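You operate a simulated robot arm through the tools that you are given. There is no shell and no other tool.

Carry out the task below with a simulated robot arm. There is one attempt and no reset: what you move stays moved.

## Task
Turn the four pots on top of the pot bench, tags to the aisle.
Fine: each stays on its square and keeps its tag.

Only the result counts: the job must be done as asked and must still hold three seconds after the hand-in. Knocking over, shifting, dropping, spilling or breaking anything else fails it.

## Robot
A 6-joint arm with a two-finger gripper, fixed in place. Base frame: the origin is at the foot of the arm, x ahead of it, y to its left, z up; the work surface is at about z = 74.2. Readings come in cm, degrees, newtons and seconds.
With the tool pointing down near the work surface it reaches from about 34 to 68 cm from the base axis. Its first joint turns from -66.0 to 66.0 degrees. Payload 2.45 kg.
Tool frame: the origin (TCP) lies between the finger pads and is the grasp point; the fingertips stand 3 cm ahead of it; z points along the fingers, y is the line along which they close. Largest opening 10.6 cm; the body of the gripper starts 7.9 cm behind the TCP.
Orientation is that of the tool frame in the base frame, as a unit quaternion [w, x, y, z]. With the fingers straight down and closing along the base's y, the tool's x points along the base's -x, its y along +y and its z along -z.

## Interface
- The arm moves only by the tool send_rows. Its argument "rows" is a list of rows, each an object of numbers (a shift or turn left out is 0, a gripper value left out holds the last): "ax", "ay", "az": the turn, a rotation vector about the tool's x, y, z in degrees; "dx", "dy", "dz": the shift along the tool's x, y, z in cm; "grip": the closure in counts, from 0 (fully open) to 255 (shut). In form: [{"ax": .., "ay": .., "az": .., "dx": .., "dy": .., "dz": .., "grip": ..}, ...]. A call has 1 to 20 rows; each row shifts and turns the commanded pose from where the row before left it, along the tool's axes as they then stand. Each row takes 0.2 s and may step no farther than 5 cm and 8.6 degrees from the row before; otherwise, or with a gripper value out of range, the whole call is refused. A pose out of reach is approached as far as the arm can. The call stops where the force on the tool passes 40 N (or 10 N more than at its start, if that is more) or the arm is blocked; 0.2 s more then pass. Each finger travels about 15.3 cm/s and halts on what it meets, pressing with about 25 N; the grip force reading is that of the motor and also rises with nothing between the fingers. The clock runs only during rows and for 0.2 s after the last one: add rows that do not move to give the fingers time. The reply holds the time, the measured pose of the TCP, the force on the tool along the base axes, the opening and the grip force, in the units named above and with some noise, with the torque about the TCP (base axes, N m) and any sound that the robot's microphone picked up.
- Cameras (640 x 400 px; columns grow to the right, rows downward): "scene" is fixed at [5.95, 43.37, 138.17]; the picture's right is [-0.61, -0.79, 0.00], its down [-0.62, 0.48, -0.62] and it looks along [0.49, -0.38, -0.78] (base axes); focal length 262 px, centre (320, 200). "wrist" rides on the gripper at [7.6, -0.2, -10.6] in the tool frame; the picture's right is [0.02, 1.00, 0.00], its down [-0.78, 0.02, -0.62] and it looks along [-0.62, 0.01, 0.78] (tool axes); focal length 247 px, centre (320, 200).
- camera(camera): a new picture of that camera. The clock stands still meanwhile.
- pixel_to_xyz(camera, pixels): for up to 12 pixels [column, row] of the newest picture of that camera ("zoom" is the newest enlarged one), the place [x, y, z] in the base frame of the surface seen there, good to about 0.3 cm. The clock stands still meanwhile.
- enlarge(camera, box): a new picture of the part [left, top, right, bottom] of that camera's present view, enlarged. The clock stands still meanwhile.
- finish_job(): hands the job in; it is judged then, once.

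Unless the task says otherwise, let go and move clear before handing in.

The tools are called after "Emit:" as name(argument=value, ...) on one line, values as JSON. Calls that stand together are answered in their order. send_rows: Moves the arm, as the interface text tells. Its arguments: {"type":"object","properties":{"rows":{"type":"array","items":{"type":"object","properties":{"ax":{"type":"number"},"ay":{"type":"number"},"az":{"type":"number"},"dx":{"type":"number"},"dy":{"type":"number"},"dz":{"type":"number"},"grip":{"type":"number"}}}}},"required":["rows"]} The other tools are called the same way: camera (camera) takes a picture; pixel_to_xyz (camera, pixels) gives the place of the surface under pixels of a picture; enlarge (camera, box) takes an enlarged picture of a part of a camera's view; finish_job () hands the job in.

At the start:

```text
time: 0.0
position: [38.31, 4.58, 107.53]
ee_rot: [0.001, -0.001, 1.0, 0.0]
force: [0.6, 0.1, -0.3]
ft_torque: [0.01, -0.01, 0.04]
gripper_width: 10.6
grip_force: 0.0
```

scene: 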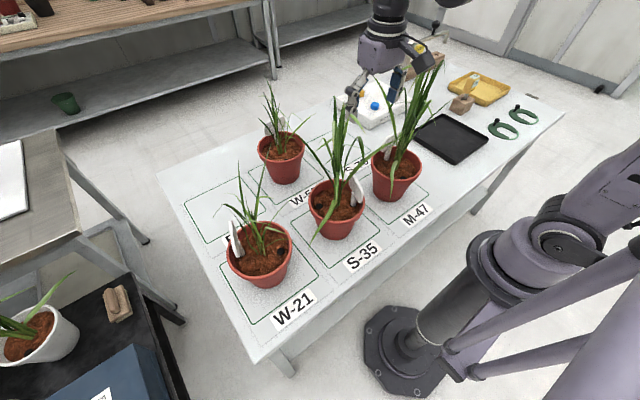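
wrist: 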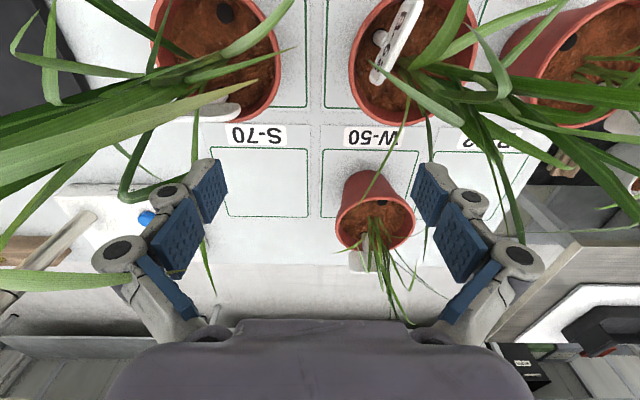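

The scene picture shows four pots on the bench (around pixels [260,250], [337,205], [396,172], [282,155]), each with a white tag. I will look closer at each of them before moving.

Emit:
enlarge(camera="scene", box=[160, 170, 340, 340])

Emit:
enlarge(camera="scene", box=[240, 60, 460, 250])

Emit:
enlarge(camera="scene", box=[0, 0, 320, 200])

Emit:
enlarge(camera="scene", box=[320, 0, 640, 200])

Emit:
enlarge(camera="scene", box=[0, 200, 320, 400])

Emit:
enlarge(camera="wrist", box=[100, 0, 640, 300])

```text
2.35 times, centred on (250, 255) of scene
```

zoom: 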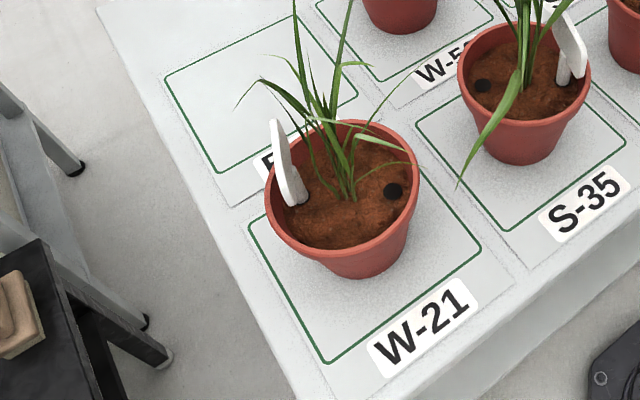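

```text
2.11 times, centred on (350, 155) of scene
```

zoom: 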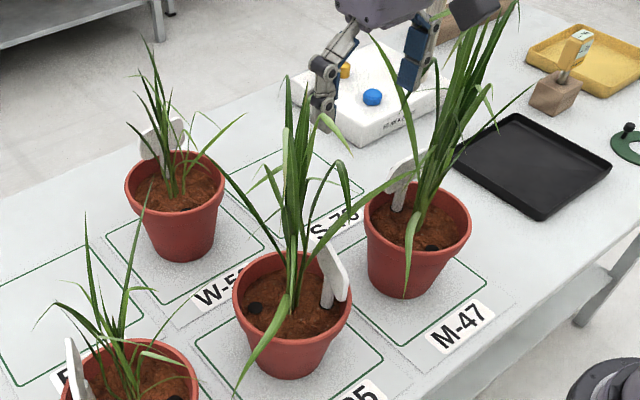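

```text
2.00 times, centred on (160, 100) of scene
```

zoom: 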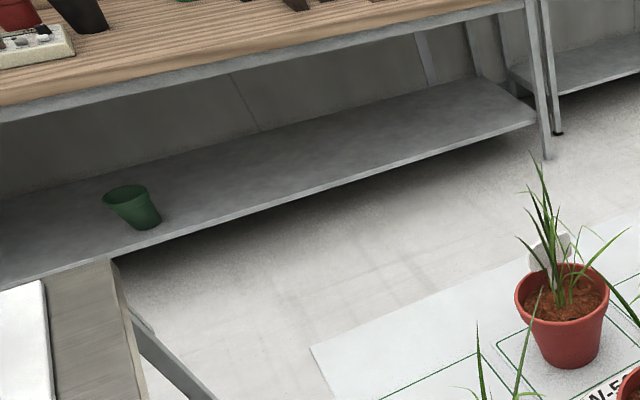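

```text
2.00 times, centred on (480, 100) of scene
```

zoom: 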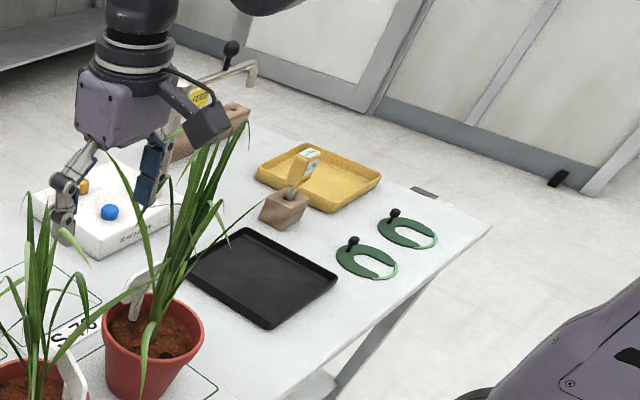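

```text
2.00 times, centred on (160, 300) of scene
```

zoom: 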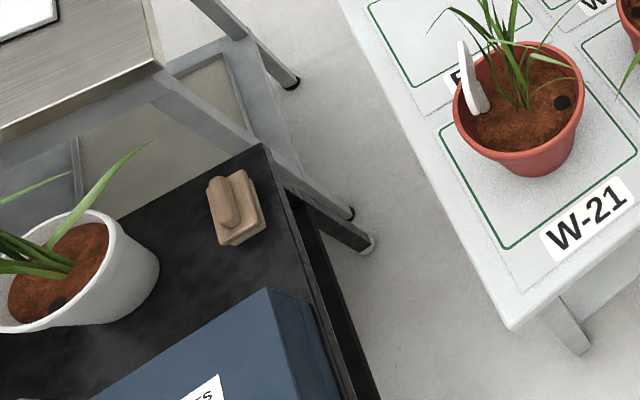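

```text
1.19 times, centred on (370, 150) of wrist
```

zoom: 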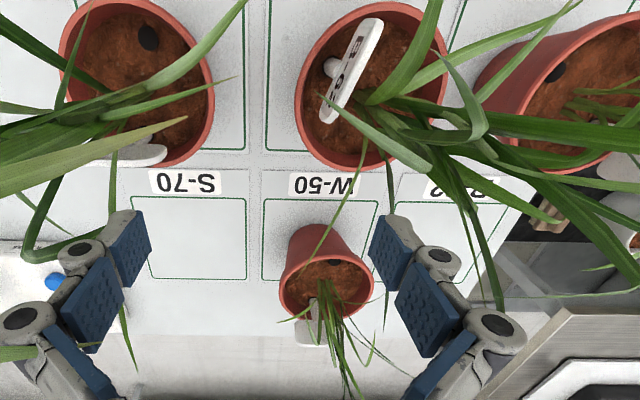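

All four tags point in different directions, and the aisle side is not yet clear. I'll measure the pots, tags, bench edges and floor with the scene camera.

Emit:
camera(camera="scene")

Emit:
pixel_to_xyz(camera="scene", pixels=[[228, 255], [260, 285], [292, 250], [262, 225], [236, 235], [266, 362], [160, 172], [562, 115], [200, 140], [150, 300], [300, 20], [450, 300]])

Emit:
pixel_to_xyz(camera="scene", pixels=[[310, 203], [337, 222], [364, 205], [372, 170], [396, 185], [421, 165], [258, 153], [282, 160], [306, 148], [370, 106], [450, 135], [462, 105]])

```text
taken
```

scene: 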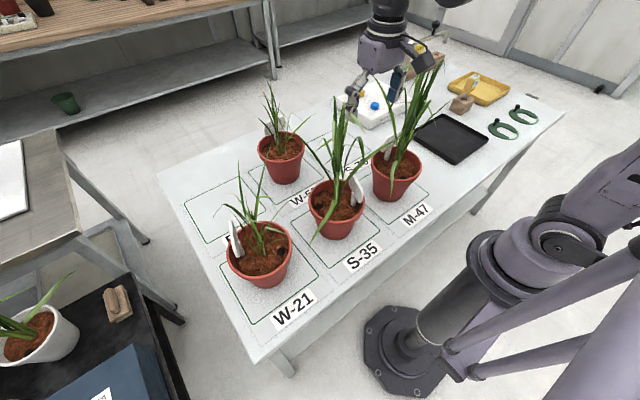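

```text
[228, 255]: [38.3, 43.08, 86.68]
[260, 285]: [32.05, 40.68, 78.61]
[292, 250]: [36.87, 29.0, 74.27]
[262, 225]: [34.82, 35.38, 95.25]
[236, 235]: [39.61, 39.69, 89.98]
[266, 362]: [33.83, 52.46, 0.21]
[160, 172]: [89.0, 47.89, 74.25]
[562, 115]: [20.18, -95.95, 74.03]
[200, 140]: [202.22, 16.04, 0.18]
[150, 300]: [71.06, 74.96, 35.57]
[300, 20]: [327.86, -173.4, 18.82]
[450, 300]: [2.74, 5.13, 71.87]
```

```text
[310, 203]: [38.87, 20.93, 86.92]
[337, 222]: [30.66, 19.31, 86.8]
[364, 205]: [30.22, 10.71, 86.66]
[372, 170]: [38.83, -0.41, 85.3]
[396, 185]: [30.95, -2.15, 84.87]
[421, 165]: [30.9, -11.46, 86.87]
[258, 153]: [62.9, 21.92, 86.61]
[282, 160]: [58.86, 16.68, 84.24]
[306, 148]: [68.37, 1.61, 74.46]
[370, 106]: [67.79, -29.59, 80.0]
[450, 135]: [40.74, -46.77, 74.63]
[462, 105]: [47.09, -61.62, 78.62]
```

Bench spans roughly x 25–89, y −96 to 48; the pot rims are at z≈86.8 with radius ≈6.5 cm. I still need to know which side is the aisle, so I'll raise the arm clear of the leaves and tilt the wrist camera up to look around.

Emit:
send_rows(rows=[{"dz": -4}, {"dz": -4}, {"dz": -4}, {"ay": -8}, {"ay": -8}, {"ay": -8}, {"ay": -8}])

Emit:
camera(camera="wrist")

Emit:
camera(camera="scene")

```text
time: 1.6
position: [38.48, 4.68, 119.45]
ee_rot: [0.277, 0.0, 0.961, 0.0]
force: [1.1, 0.4, 0.3]
ft_torque: [-0.03, -0.03, 0.0]
gripper_width: 10.61
grip_force: 0.0
```

```text
taken
```

wrist: 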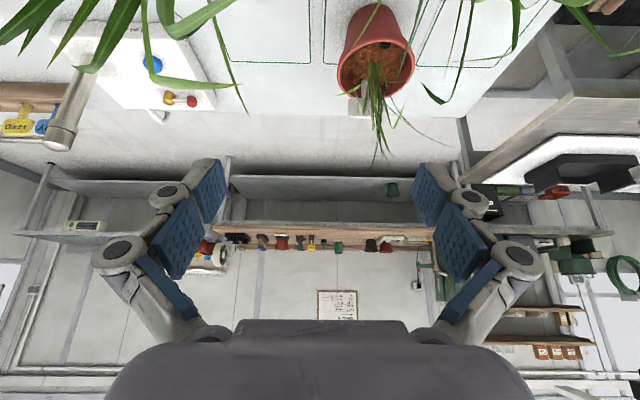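

```text
taken
```

scene: 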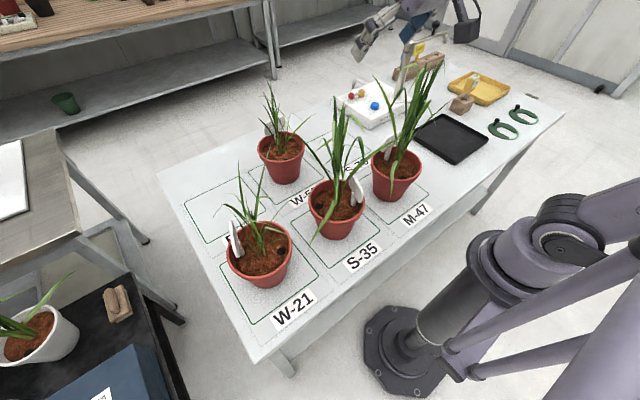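

There is a notice on the far wall at wrist pixel [338,305] and yellow tags near [18,126]. I'll enlarge these to look for anything that names the aisle.

Emit:
enlarge(camera="wrist", box=[306, 282, 370, 324])

Emit:
enlarge(camera="wrist", box=[0, 70, 240, 220])

Emit:
enlarge(camera="wrist", box=[440, 160, 640, 380])

Emit:
enlarge(camera="wrist", box=[200, 160, 450, 320])

```text
9.52 times, centred on (338, 303) of wrist
```

zoom: 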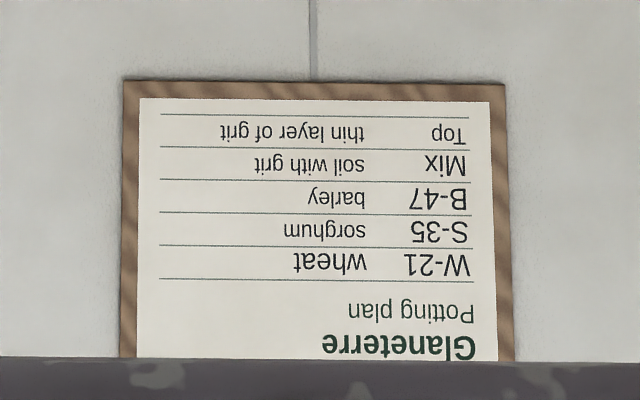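

```text
2.67 times, centred on (120, 145) of wrist
```

zoom: 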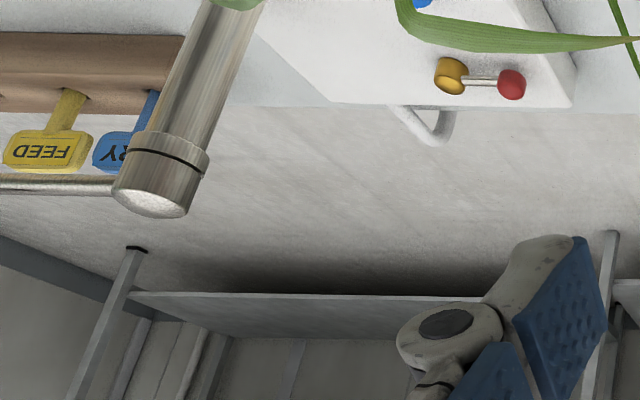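

```text
1.82 times, centred on (540, 270) of wrist
```

zoom: 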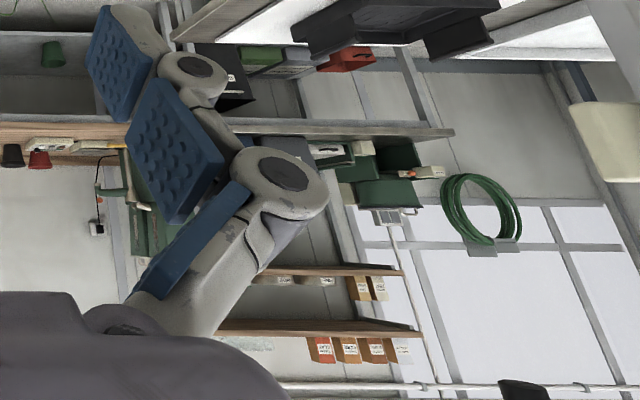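

```text
2.50 times, centred on (325, 240) of wrist
```

zoom: 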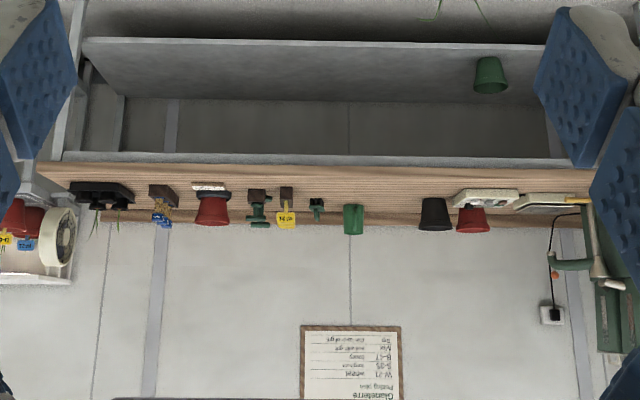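

The far wall only carries a potting plan, and a clear floor strip lies on the +x side. I'll check the other sides too, by raising the hand and yawing the view toward −y.

Emit:
send_rows(rows=[{"ay": 8}, {"ay": 8}, {"ay": 8}, {"ay": 8}, {"dz": -4}, {"dz": -4}, {"dz": -4}])

Emit:
camera(camera="wrist")

```text
time: 3.2
position: [38.23, 4.68, 131.55]
ee_rot: [0.0, 0.0, 1.0, 0.0]
force: [0.9, -0.3, -0.1]
ft_torque: [0.02, 0.02, 0.0]
gripper_width: 10.57
grip_force: 0.0
```

```text
taken
```

wrist: 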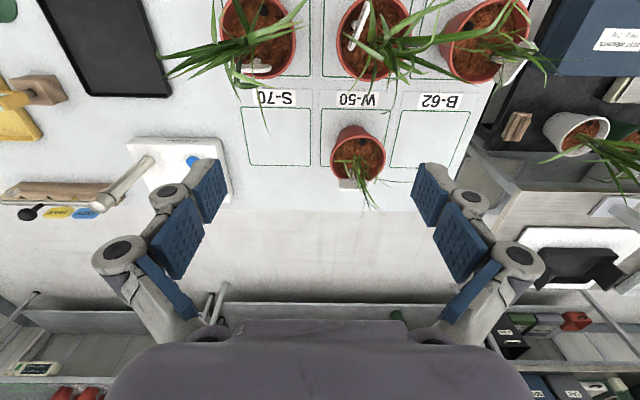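

The hand is now well above the plants at z≈131. I'll yaw toward −y and tilt up to see the rest of the room.

Emit:
send_rows(rows=[{"az": 8.5}, {"az": 8.5}, {"az": 8.5}, {"az": 8.5}, {"az": 8.5}, {"az": 8.5}, {"az": 8.5}, {"az": 8.5}, {"az": 8.5}, {"az": 8.5}, {"az": 5}, {"ay": -8}, {"ay": -8}, {"ay": -8}])

Emit:
camera(camera="wrist")

```text
time: 6.2
position: [38.27, 4.56, 131.65]
ee_rot: [0.148, 0.692, 0.691, -0.147]
force: [-0.1, 0.1, 0.6]
ft_torque: [-0.01, -0.03, -0.01]
gripper_width: 10.59
grip_force: 0.0
```

```text
taken
```

wrist: 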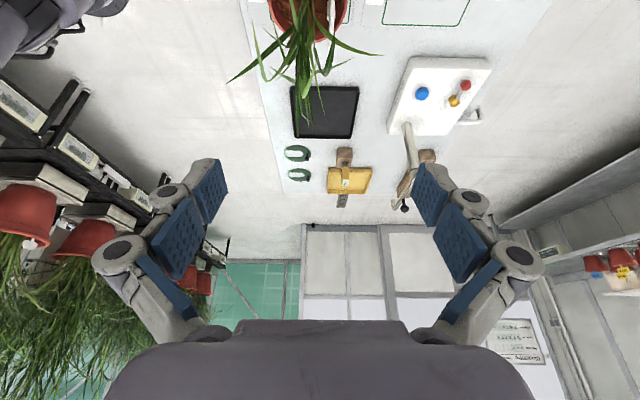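

This view shows a rack of plants on the −x side (left), the door at the bench's end, and a notice at [515,342]. I'll read these.

Emit:
enlarge(camera="wrist", box=[480, 310, 560, 370])

Emit:
enlarge(camera="wrist", box=[0, 60, 240, 360])

Emit:
enlarge(camera="wrist", box=[260, 130, 520, 320])

Emit:
pixel_to_xyz(camera="wrist", pixels=[[180, 120], [130, 130], [110, 200], [60, 130], [240, 300], [340, 225], [440, 230], [560, 140], [560, 190], [520, 230], [270, 160], [520, 60]])

```text
6.67 times, centred on (520, 340) of wrist
```

zoom: 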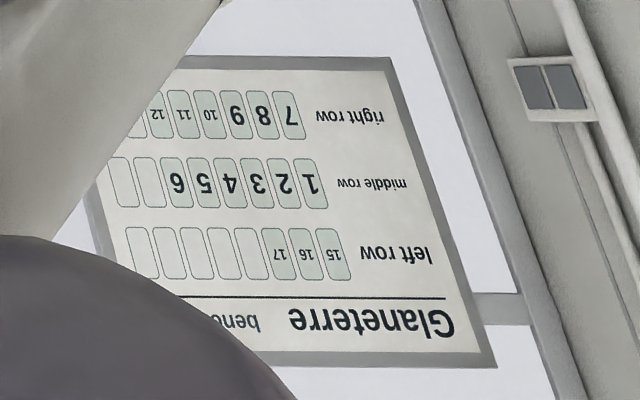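

```text
1.33 times, centred on (120, 210) of wrist
```

zoom: 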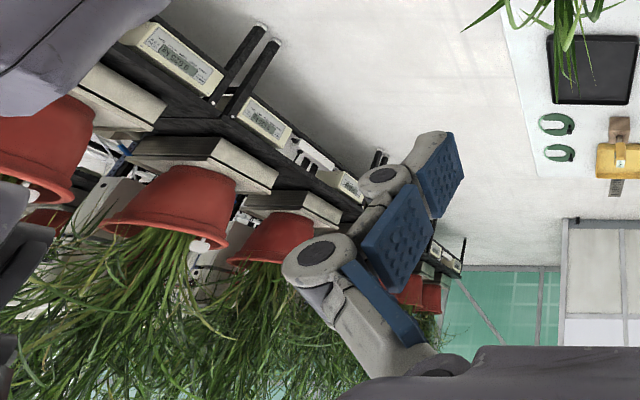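

```text
2.11 times, centred on (390, 225) of wrist
```

zoom: 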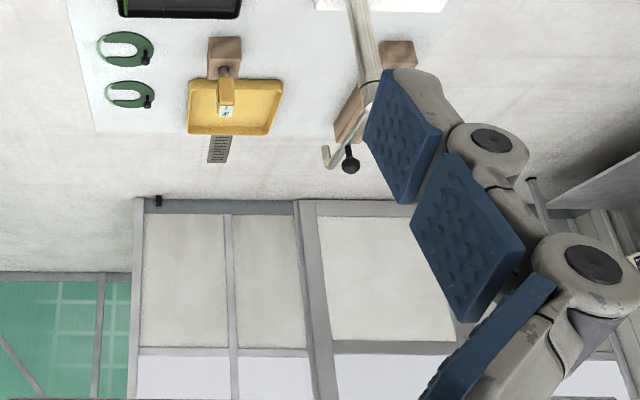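

```text
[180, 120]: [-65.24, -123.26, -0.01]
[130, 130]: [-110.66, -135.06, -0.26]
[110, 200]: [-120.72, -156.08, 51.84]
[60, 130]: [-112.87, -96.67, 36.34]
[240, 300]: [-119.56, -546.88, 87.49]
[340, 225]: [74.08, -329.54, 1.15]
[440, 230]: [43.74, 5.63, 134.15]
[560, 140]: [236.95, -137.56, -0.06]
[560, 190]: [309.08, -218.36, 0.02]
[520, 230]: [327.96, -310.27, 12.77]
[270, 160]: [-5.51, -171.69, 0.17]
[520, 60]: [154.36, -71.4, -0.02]
```

The −x side has a balance rack about 1 m behind the robot, so there is floor on both sides. I'll look toward −x next to find what the "aisle" is.

Emit:
send_rows(rows=[{"ay": 8}, {"ay": 8}, {"ay": 8}, {"az": 8.5}, {"az": 8.5}, {"az": 8.5}, {"az": 8.5}, {"az": 8.5}, {"az": 8.5}, {"az": 8.5}, {"ay": -8}, {"ay": -8}, {"ay": -8}])

Emit:
camera(camera="wrist")

```text
time: 9.0
position: [37.74, 4.54, 130.83]
ee_rot: [0.055, 0.943, 0.258, -0.202]
force: [1.0, 0.5, 0.2]
ft_torque: [-0.02, 0.03, -0.03]
gripper_width: 10.58
grip_force: 0.0
out of reach, approached as far as the arm can: row 13
```

```text
taken
```

wrist: 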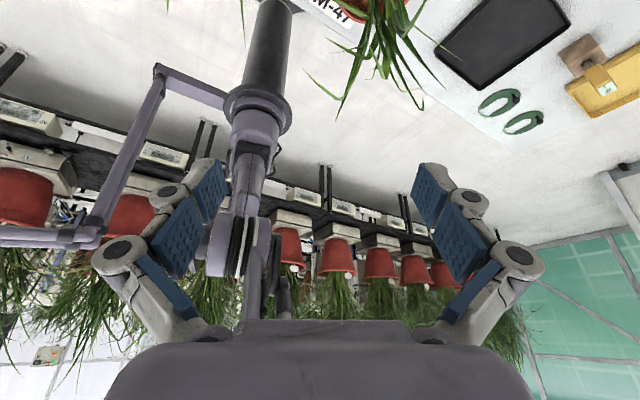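

The rack on the −x side shows red pots on balances with white tags visible on their near faces (e.g. around [345,270]). I'll enlarge to see which way those are turned.

Emit:
enlarge(camera="wrist", box=[250, 170, 470, 320])

Emit:
enlarge(camera="wrist", box=[0, 80, 230, 380])

Emit:
pixel_to_xyz(camera="wrist", pixels=[[340, 255], [340, 205], [320, 170], [100, 100], [200, 100], [30, 195], [480, 150], [545, 150], [290, 245], [600, 250], [30, 355]])

```text
2.67 times, centred on (360, 245) of wrist
```

zoom: 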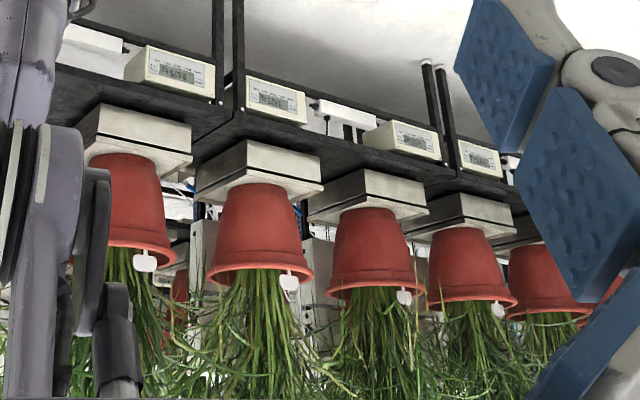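

```text
1.33 times, centred on (115, 230) of wrist
```

zoom: 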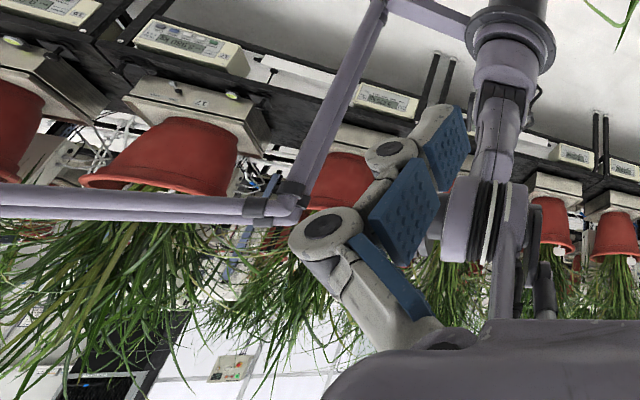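

```text
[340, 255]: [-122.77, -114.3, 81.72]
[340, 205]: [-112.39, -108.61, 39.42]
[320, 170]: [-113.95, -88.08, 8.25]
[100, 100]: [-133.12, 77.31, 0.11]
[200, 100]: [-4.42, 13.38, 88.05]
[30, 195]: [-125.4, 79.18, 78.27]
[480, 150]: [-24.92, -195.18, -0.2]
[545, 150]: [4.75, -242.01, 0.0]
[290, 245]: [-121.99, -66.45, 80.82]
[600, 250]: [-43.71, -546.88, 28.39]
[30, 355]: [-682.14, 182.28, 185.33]
```

The −x side is a rack of other pots and shows no aisle sign. I'll swing the view round to +y to see the remaining side.

Emit:
send_rows(rows=[{"ay": 8}, {"ay": 8}, {"ay": 8}, {"az": -8.5}, {"az": -8.5}, {"az": -8.5}, {"az": -8.5}, {"az": -8.5}, {"az": -8.5}, {"az": -8.5}, {"az": -8.5}, {"az": -8.5}, {"az": -8.5}, {"az": -8.5}, {"az": -8.5}, {"az": -8.5}, {"az": -8.5}])

Emit:
send_rows(rows=[{"az": -8.5}, {"az": -8.5}, {"az": -8.5}, {"az": -8.5}, {"az": -8.5}, {"az": -8.5}, {"az": -8.5}, {"az": -8.5}, {"az": -8.5}, {"az": -8.5}, {"az": -8.5}, {"az": -8.5}, {"az": -8.5}, {"ay": -8}, {"ay": -8}, {"ay": -8}])

Emit:
camera(camera="wrist")

```text
time: 12.6
position: [37.71, 4.61, 130.93]
ee_rot: [-0.001, 0.261, 0.965, 0.0]
force: [-0.2, 0.2, -0.2]
ft_torque: [0.03, -0.01, -0.01]
gripper_width: 10.62
grip_force: 0.2
```

```text
time: 16.0
position: [37.86, 4.5, 130.74]
ee_rot: [0.16, -0.629, 0.749, 0.133]
force: [0.1, -0.5, 0.2]
ft_torque: [0.01, 0.02, 0.02]
gripper_width: 10.58
grip_force: 0.1
```

```text
taken
```

wrist: 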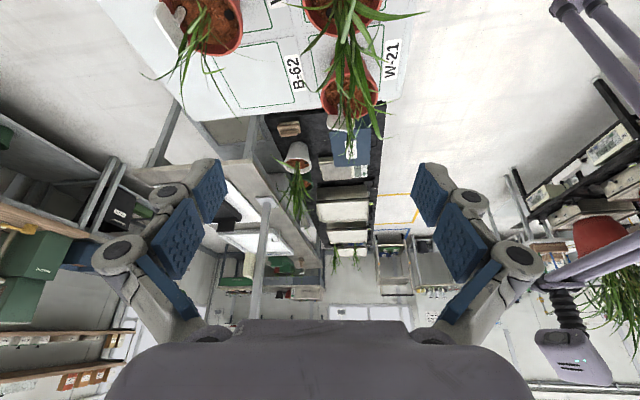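

At wrist pixel [395,210] there is yellow-orange tape on the floor on the robot (−x) side of the trolley. I'll enlarge that and the carts around it.

Emit:
enlarge(camera="wrist", box=[350, 160, 470, 260])

Emit:
enlarge(camera="wrist", box=[200, 90, 420, 330])

Emit:
enlarge(camera="wrist", box=[0, 100, 220, 400])

Emit:
enlarge(camera="wrist", box=[420, 60, 640, 400])

Emit:
pixel_to_xyz(camera="wrist", pixels=[[395, 194], [378, 194], [412, 223], [380, 223], [413, 208], [430, 120], [150, 90], [345, 150], [350, 140], [240, 170]])

```text
4.00 times, centred on (410, 210) of wrist
```

zoom: 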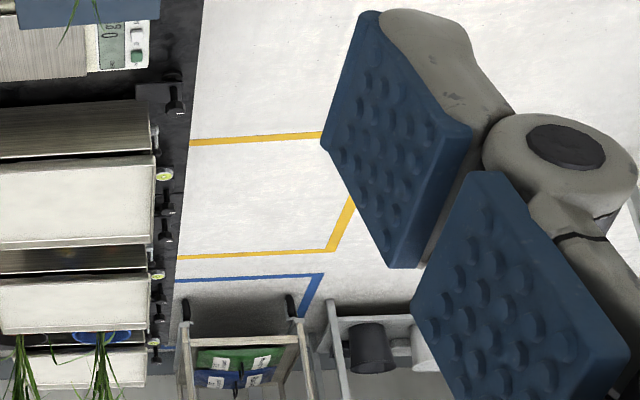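

```text
1.67 times, centred on (310, 210) of wrist
```

zoom: 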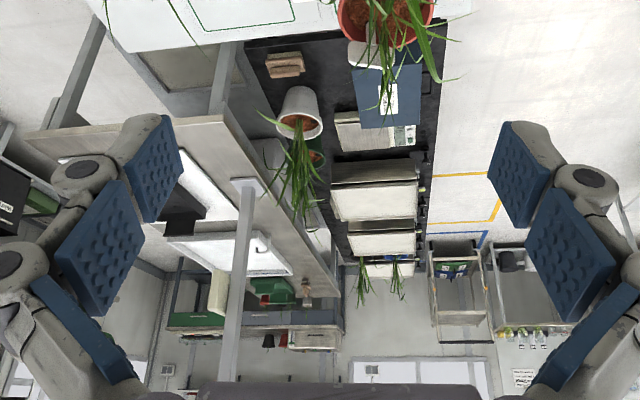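

```text
1.33 times, centred on (110, 250) of wrist
```

zoom: 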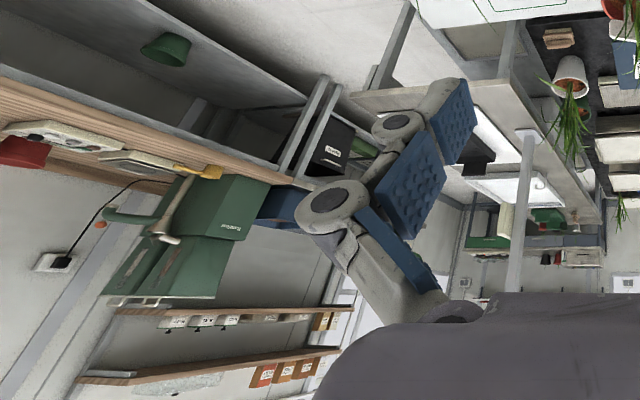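

```text
1.18 times, centred on (530, 230) of wrist
```

zoom: 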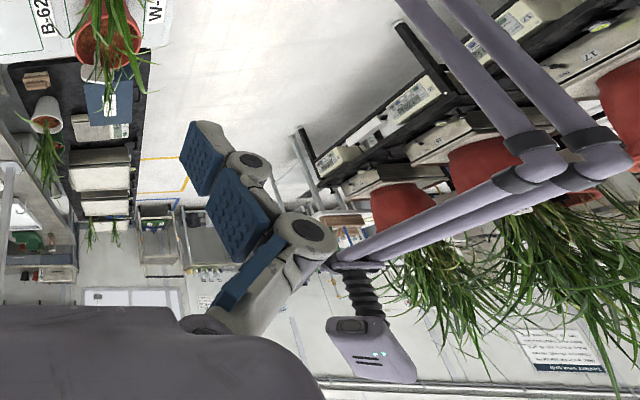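

```text
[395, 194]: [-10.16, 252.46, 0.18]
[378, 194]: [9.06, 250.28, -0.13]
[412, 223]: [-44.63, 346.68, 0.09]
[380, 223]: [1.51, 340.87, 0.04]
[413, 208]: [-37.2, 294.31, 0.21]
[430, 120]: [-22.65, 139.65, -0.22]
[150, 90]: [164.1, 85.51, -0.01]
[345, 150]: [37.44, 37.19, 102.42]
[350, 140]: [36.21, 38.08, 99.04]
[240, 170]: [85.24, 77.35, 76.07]
```

The tape marks parking bays for carts, and there is another notice near the right edge of that last enlargement (around wrist pixel [735,355] extended). I'll try to read the wall notices.

Emit:
enlarge(camera="wrist", box=[670, 310, 790, 390])

Emit:
enlarge(camera="wrist", box=[410, 290, 450, 330])

Emit:
enlarge(camera="wrist", box=[220, 240, 340, 320])

Emit:
enlarge(camera="wrist", box=[500, 220, 640, 400])

```text
refused: 670 is not a number from 0 to 640
```

```text
10.00 times, centred on (430, 310) of wrist
```

zoom: 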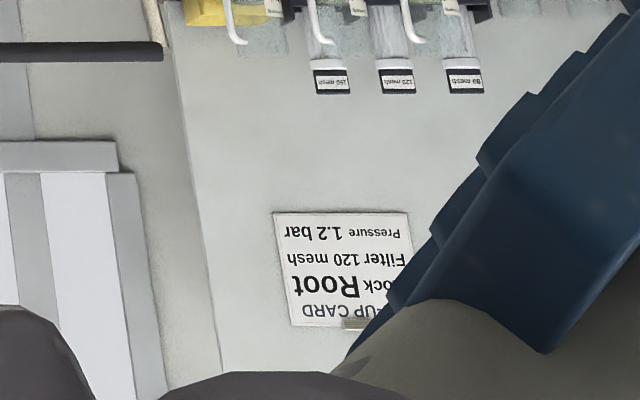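

```text
5.00 times, centred on (280, 280) of wrist
```

zoom: 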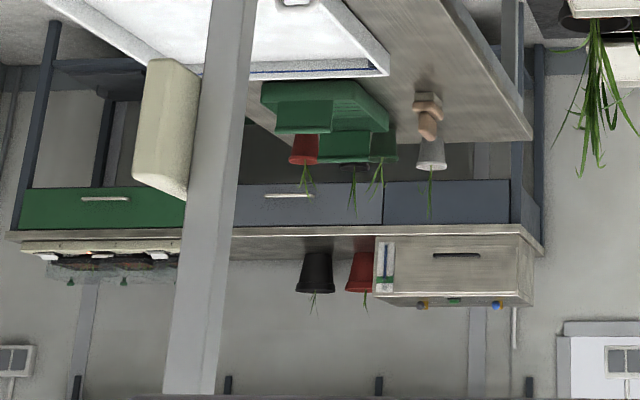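

```text
2.22 times, centred on (570, 310) of wrist
```

zoom: 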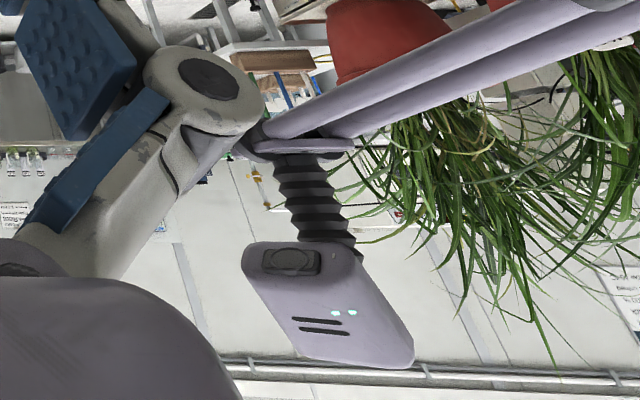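

Part of a wall notice shows at the right edge behind the rack. I'll yaw a bit more to bring it into view.

Emit:
send_rows(rows=[{"ay": 8}, {"ay": 8}, {"ay": 8}, {"az": -8.5}, {"az": -8.5}, {"az": -8.5}, {"az": -8.5}, {"ay": -8}, {"ay": -8}, {"ay": -8}])

Emit:
camera(camera="wrist")

Emit:
enlarge(camera="wrist", box=[440, 200, 640, 400])

```text
time: 18.2
position: [37.71, 4.48, 130.8]
ee_rot: [-0.115, 0.82, -0.532, -0.174]
force: [0.4, 0.2, -0.9]
ft_torque: [0.0, -0.01, -0.01]
gripper_width: 10.58
grip_force: 0.0
```

```text
taken
```

wrist: 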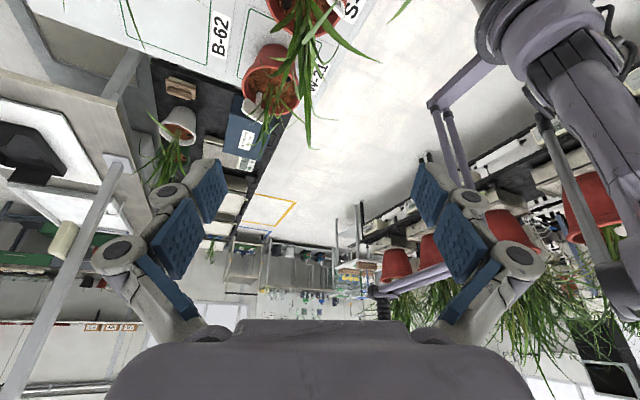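

```text
2.00 times, centred on (540, 300) of wrist
```

zoom: 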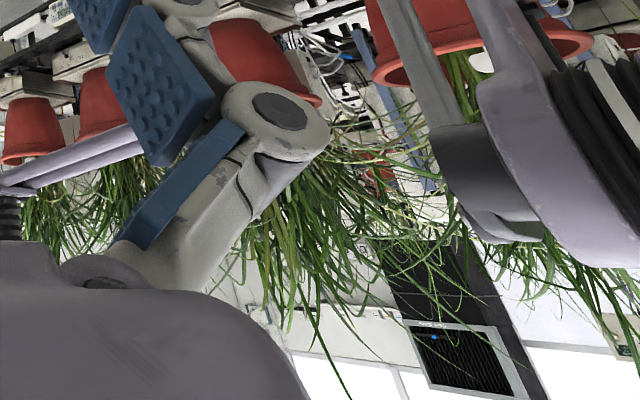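

The notice has slipped below the frame; I'll tilt the camera up another step.

Emit:
send_rows(rows=[{"ay": -8}, {"ay": -8}])

Emit:
camera(camera="wrist")

Emit:
enlarge(camera="wrist", box=[400, 200, 640, 350])

```text
time: 18.8
position: [37.87, 4.47, 130.8]
ee_rot: [-0.188, 0.787, -0.512, -0.288]
force: [0.1, 0.1, 1.3]
ft_torque: [-0.01, 0.02, -0.01]
gripper_width: 10.59
grip_force: 0.0
```

```text
taken
```

wrist: 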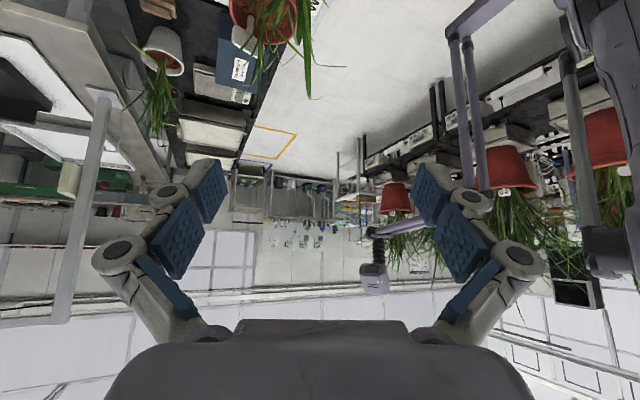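

```text
2.67 times, centred on (520, 275) of wrist
```

zoom: 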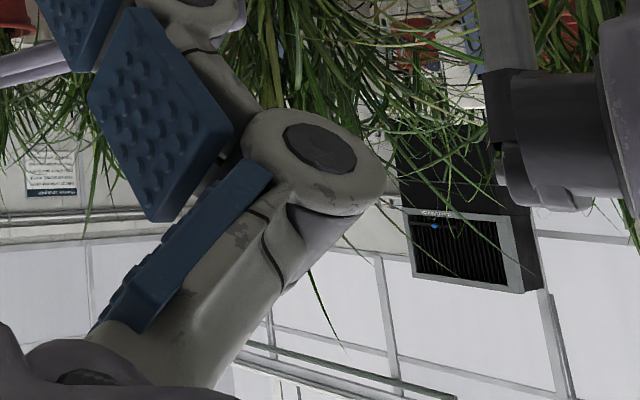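

Emit:
enlarge(camera="wrist", box=[400, 245, 440, 275])

Emit:
enlarge(camera="wrist", box=[220, 160, 420, 300])

Emit:
enlarge(camera="wrist", box=[130, 0, 330, 170])

```text
13.33 times, centred on (420, 260) of wrist
```

zoom: 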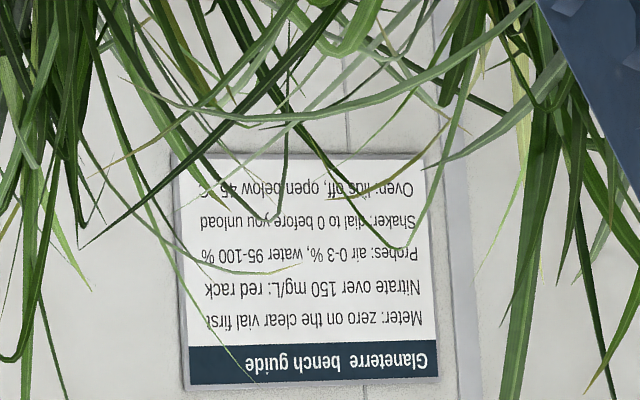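

```text
2.86 times, centred on (320, 230) of wrist
```

zoom: 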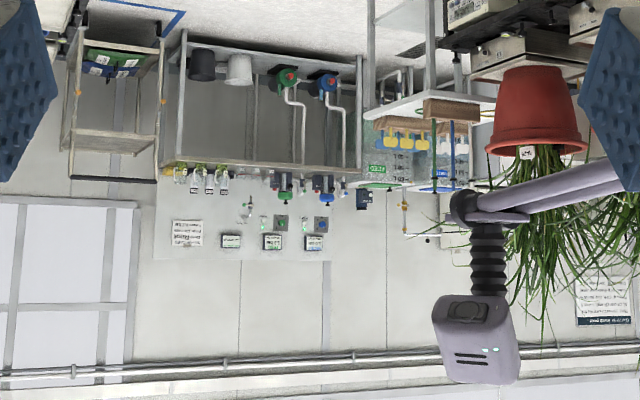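

```text
2.35 times, centred on (230, 85) of wrist
```

zoom: 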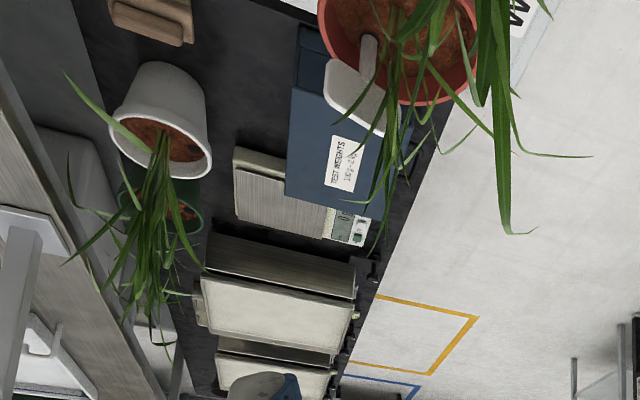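

No text so far names the aisle; the bench guide is unrelated. The partly hidden "Glaneterre bench…" plan at the −y end could show the layout, so I'll turn back for a full view of it.

Emit:
send_rows(rows=[{"ay": 8}, {"ay": 8}, {"ay": 8}, {"ay": 8}, {"ay": 8}, {"az": 8.5}, {"az": 8.5}, {"az": 8.5}, {"az": 8.5}, {"az": 8.5}, {"az": 8.5}, {"az": 8.5}, {"az": 8.5}, {"az": 8.5}, {"az": 8.5}, {"az": 8.5}, {"az": 8.5}, {"az": 8.5}])

Emit:
send_rows(rows=[{"az": 8.5}, {"az": 8.5}, {"az": 8.5}, {"az": 8.5}, {"az": 8.5}, {"az": 8.5}, {"ay": -8}, {"ay": -8}, {"ay": -8}, {"ay": -8}, {"ay": -8}])

Emit:
camera(camera="wrist")

```text
time: 22.6
position: [37.83, 4.5, 130.69]
ee_rot: [0.0, -0.029, 1.0, 0.0]
force: [0.2, 0.2, -0.2]
ft_torque: [-0.03, 0.02, 0.02]
gripper_width: 10.6
grip_force: 0.1
```

```text
time: 25.0
position: [37.84, 4.43, 130.78]
ee_rot: [0.315, 0.378, 0.859, -0.138]
force: [0.1, 0.3, -0.2]
ft_torque: [-0.01, 0.01, 0.01]
gripper_width: 10.57
grip_force: 0.2
```

```text
taken
```

wrist: 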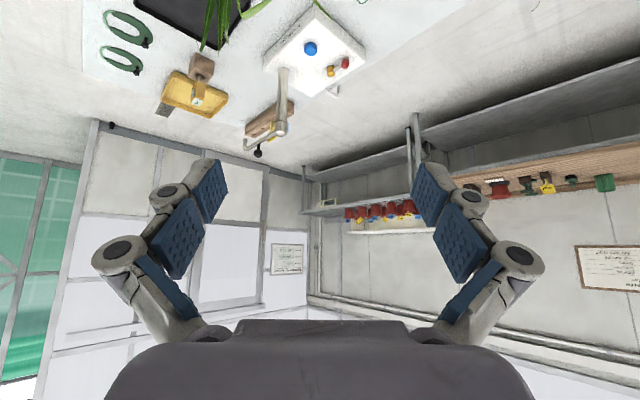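

The plan is now visible at [289,259], and the +x floor strip ends at a solid wall while the −x strip continues out through the green opening at left. I'll read the plan.

Emit:
enlarge(camera="wrist", box=[264, 238, 316, 280])

Emit:
enlarge(camera="wrist", box=[300, 130, 440, 250])

Emit:
enlarge(camera="wrist", box=[0, 80, 200, 400])

Emit:
pixel_to_xyz(camera="wrist", pixels=[[85, 140], [40, 150], [150, 145], [290, 165], [20, 300], [289, 260], [305, 170], [100, 200], [235, 270], [400, 120]])

```text
9.52 times, centred on (290, 259) of wrist
```

zoom: 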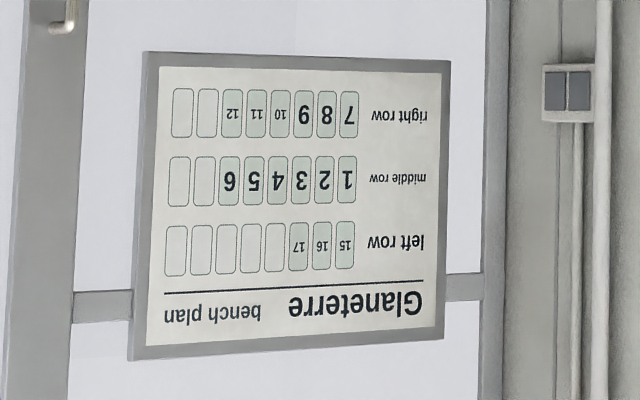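

```text
3.33 times, centred on (370, 190) of wrist
```

zoom: 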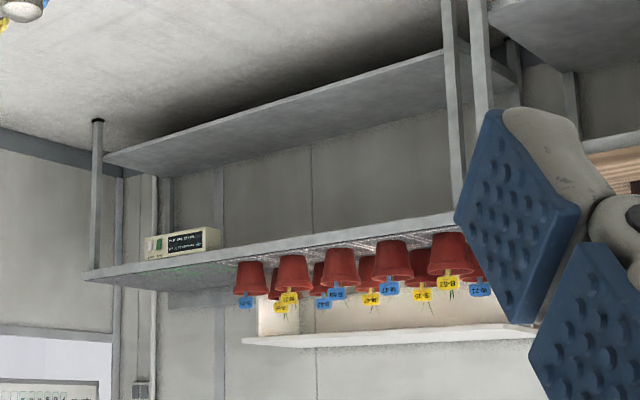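

```text
1.25 times, centred on (100, 240) of wrist
```

zoom: 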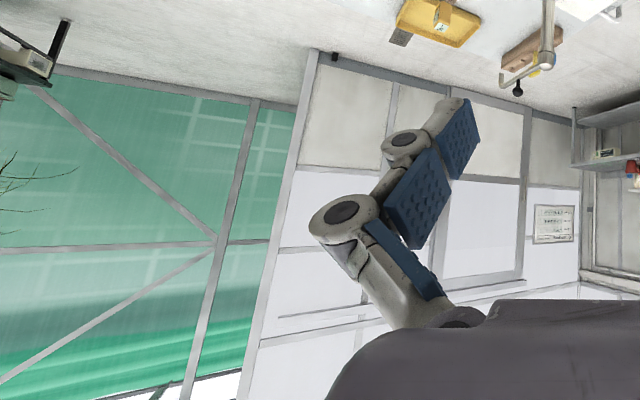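

```text
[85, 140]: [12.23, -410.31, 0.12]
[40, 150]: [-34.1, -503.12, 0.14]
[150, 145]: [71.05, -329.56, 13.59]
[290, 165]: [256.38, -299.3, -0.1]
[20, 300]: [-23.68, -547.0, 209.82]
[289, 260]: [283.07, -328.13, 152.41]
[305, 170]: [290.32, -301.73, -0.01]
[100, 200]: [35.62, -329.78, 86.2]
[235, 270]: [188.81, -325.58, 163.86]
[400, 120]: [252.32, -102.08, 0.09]
```

The −x strip is a through-way (out past [40,150] to y<−500) and the square labels and rack displays all face it, while the +x strip is a dead end. Next I'll look straight down on the pots to measure the tag directions.

Emit:
send_rows(rows=[{"ay": 8}, {"ay": 8}, {"ay": 8}, {"ay": 8}, {"ay": 8}, {"az": -8}, {"az": -8}, {"az": -8}, {"az": -8}, {"az": -8}, {"az": -7.5}, {"ay": 8}, {"ay": 8}, {"ay": 8}])

Emit:
camera(camera="wrist")

Emit:
camera(camera="scene")

```text
time: 27.9
position: [38.76, 4.47, 130.57]
ee_rot: [-0.146, -0.001, 0.989, 0.001]
force: [11.7, 1.5, -15.9]
ft_torque: [0.09, 0.71, 0.1]
gripper_width: 10.61
grip_force: 0.1
out of reach, approached as far as the arm can: row 14
stopped in row 14: the force on the tool passed its limit at 160 N (the readings are from after the stop); the commanded pose is now the measured one
```

```text
taken
```

wrist: 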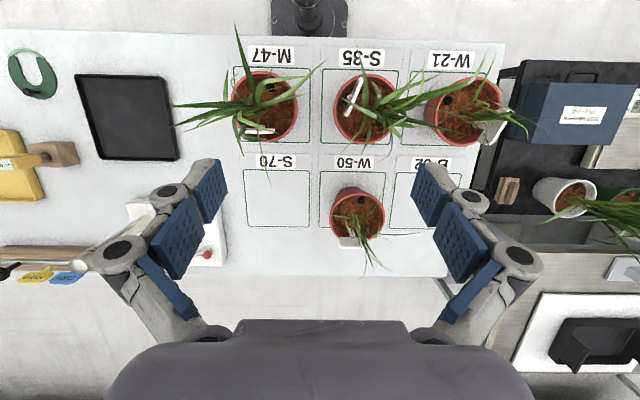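

```text
taken
```

scene: 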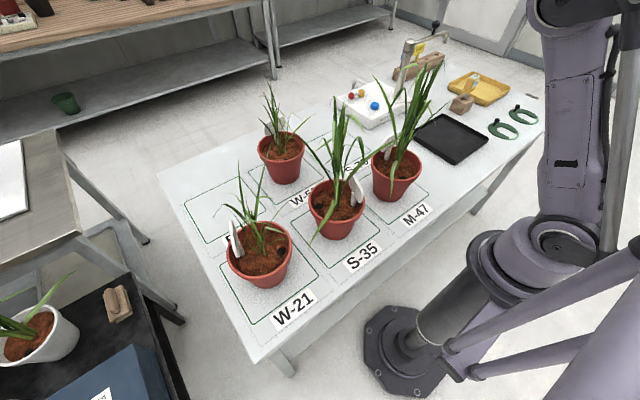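

This top view (down = +x, right = +y) shows the tags: W-21 at [493,130] points +x/+y, S-35 at [352,90] points −x/−y, M-47 at [262,130] and W-50 at [352,243] both point about +x. All four are off the −x aisle side, so that is the target. I'll back off the strained tilt and measure.

Emit:
send_rows(rows=[{"ay": -6}, {}])

Emit:
enlarge(camera="wrist", box=[220, 20, 330, 160])

Emit:
enlarge(camera="wrist", box=[310, 20, 420, 160])

Emit:
enlarge(camera="wrist", box=[400, 20, 540, 160])

Emit:
enlarge(camera="wrist", box=[290, 140, 430, 280])

```text
time: 28.5
position: [38.68, 4.56, 130.61]
ee_rot: [-0.096, -0.001, 0.995, 0.002]
force: [0.5, 0.1, -0.2]
ft_torque: [0.02, -0.02, 0.03]
gripper_width: 10.59
grip_force: 0.0
```

```text
2.86 times, centred on (275, 90) of wrist
```

zoom: 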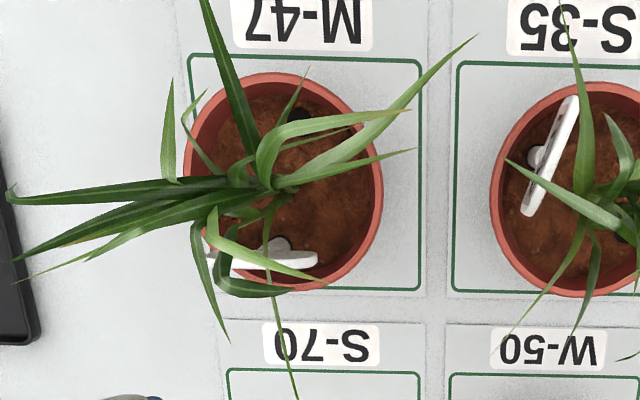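

```text
2.86 times, centred on (365, 90) of wrist
```

zoom: 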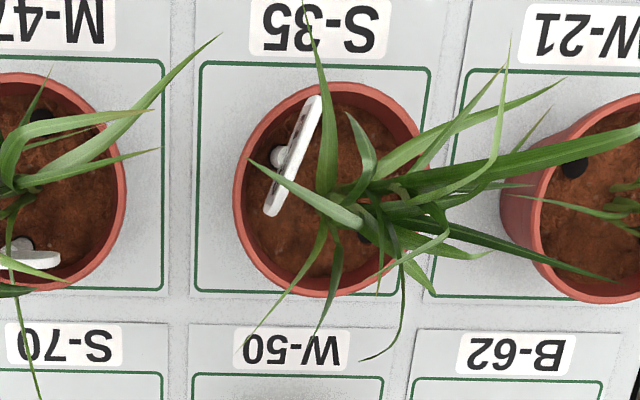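

```text
2.86 times, centred on (470, 90) of wrist
```

zoom: 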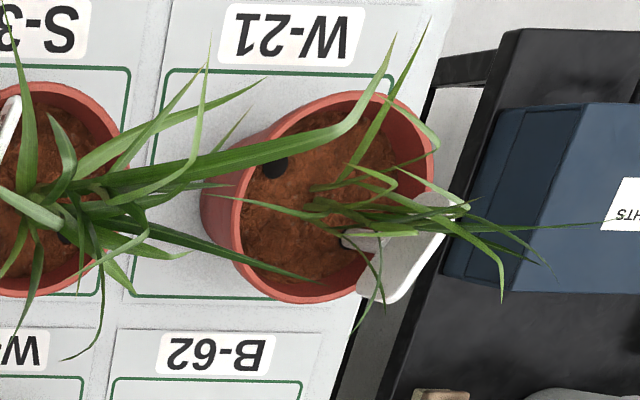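

```text
2.86 times, centred on (360, 210) of wrist
```

zoom: 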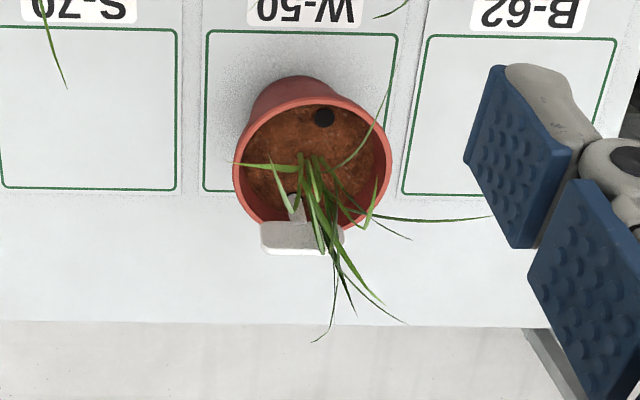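

Each pot also has a black plug opposite its tag (e.g. [324,117] in the W-50 view), a useful second direction marker. I'll take coordinates of the rim, tag, soil and plug for W-50 first.

Emit:
pixel_to_xyz(camera="zoom", pixels=[[313, 97], [239, 165], [389, 165], [258, 125], [370, 125], [252, 212], [268, 247], [338, 247], [300, 225], [265, 150], [324, 117], [295, 80]])

Emit:
enlarge(camera="wrist", box=[400, 20, 540, 160])

Emit:
pixel_to_xyz(camera="zoom", pixels=[[236, 195], [345, 95], [431, 150], [285, 295], [250, 250], [295, 120], [450, 205], [375, 290], [355, 240], [290, 220], [274, 168], [205, 230]])

Emit:
enlarge(camera="wrist", box=[310, 20, 420, 160])

Emit:
pixel_to_xyz(camera="zoom", pixels=[[237, 190], [330, 86], [425, 160], [270, 110], [400, 105], [250, 240], [310, 100], [270, 210], [278, 155], [300, 230], [365, 237], [385, 283]])

Emit:
enlarge(camera="wrist", box=[220, 20, 330, 160])

Emit:
pixel_to_xyz(camera="zoom", pixels=[[188, 140], [280, 75], [379, 195], [345, 105], [215, 100], [340, 275], [315, 258], [240, 262], [210, 255], [300, 210], [298, 115], [280, 242]])

```text
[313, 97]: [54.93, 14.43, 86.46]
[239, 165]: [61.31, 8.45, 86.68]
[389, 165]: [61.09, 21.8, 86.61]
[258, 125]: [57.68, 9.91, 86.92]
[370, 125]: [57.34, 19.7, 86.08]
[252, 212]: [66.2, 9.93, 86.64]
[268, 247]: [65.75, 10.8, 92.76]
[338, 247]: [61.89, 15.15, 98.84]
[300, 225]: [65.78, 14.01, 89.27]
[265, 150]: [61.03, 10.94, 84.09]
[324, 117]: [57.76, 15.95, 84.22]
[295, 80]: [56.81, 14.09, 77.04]
```

```text
2.86 times, centred on (470, 90) of wrist
```

zoom: 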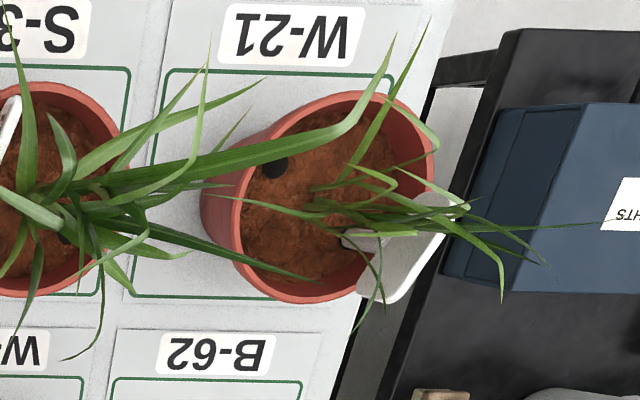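

```text
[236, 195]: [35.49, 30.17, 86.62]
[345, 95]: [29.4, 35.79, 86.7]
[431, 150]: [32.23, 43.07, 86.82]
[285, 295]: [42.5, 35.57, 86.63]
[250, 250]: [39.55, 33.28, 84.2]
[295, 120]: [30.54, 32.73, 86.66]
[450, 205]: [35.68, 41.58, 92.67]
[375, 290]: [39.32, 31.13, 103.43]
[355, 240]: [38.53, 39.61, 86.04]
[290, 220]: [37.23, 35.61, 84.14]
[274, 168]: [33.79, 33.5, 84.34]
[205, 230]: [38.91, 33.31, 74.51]
```

```text
2.86 times, centred on (365, 90) of wrist
```

zoom: 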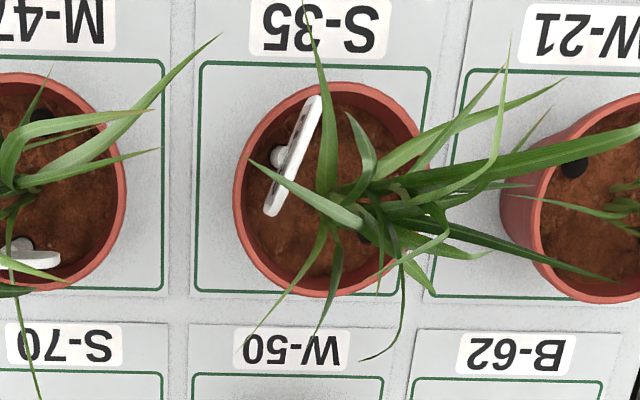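

```text
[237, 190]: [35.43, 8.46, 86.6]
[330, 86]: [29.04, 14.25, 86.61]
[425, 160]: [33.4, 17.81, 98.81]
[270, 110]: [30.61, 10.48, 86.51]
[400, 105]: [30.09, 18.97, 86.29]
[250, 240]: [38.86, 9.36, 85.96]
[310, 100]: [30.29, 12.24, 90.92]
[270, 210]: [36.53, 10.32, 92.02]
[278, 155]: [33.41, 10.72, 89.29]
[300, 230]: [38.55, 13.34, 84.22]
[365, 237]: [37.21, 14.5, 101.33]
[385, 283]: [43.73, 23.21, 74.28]
```

```text
2.86 times, centred on (275, 90) of wrist
```

zoom: 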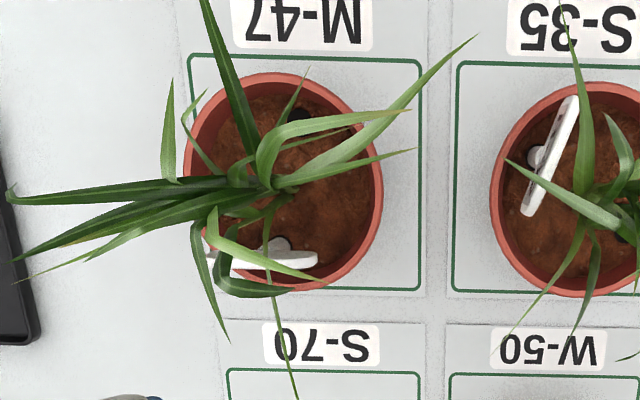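

```text
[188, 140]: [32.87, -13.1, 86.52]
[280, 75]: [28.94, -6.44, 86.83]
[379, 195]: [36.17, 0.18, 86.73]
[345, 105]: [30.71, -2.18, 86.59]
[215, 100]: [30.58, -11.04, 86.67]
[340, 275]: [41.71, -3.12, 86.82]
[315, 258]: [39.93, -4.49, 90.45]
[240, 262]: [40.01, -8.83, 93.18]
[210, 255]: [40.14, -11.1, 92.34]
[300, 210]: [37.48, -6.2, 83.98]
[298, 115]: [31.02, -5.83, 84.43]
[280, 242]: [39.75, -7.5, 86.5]
```

Rim is at z≈86.6 with radius ≈6.7, soil at z≈84.1, and pot centres are about W-50 (61.5,15.1), S-35 (35.7,15.1), M-47 (35.5,−6.4), W-21 (36,36.6). Tag azimuths are about −13°, −113°, −10° and 52°, so I'll pinch each rim and swing it about the pot axis to 180°. First I'll level the tool and test whether a row's shift uses the old or the new tool axes.

Emit:
send_rows(rows=[{"ay": -5.5}, {"ay": -5.5}, {"dx": -4, "az": -8.5}, {}])

```text
time: 29.5
position: [42.69, 4.4, 130.56]
ee_rot: [0.0, -0.076, 0.997, 0.001]
force: [0.8, -0.9, -0.3]
ft_torque: [-0.02, 0.02, 0.0]
gripper_width: 10.6
grip_force: 0.0
```

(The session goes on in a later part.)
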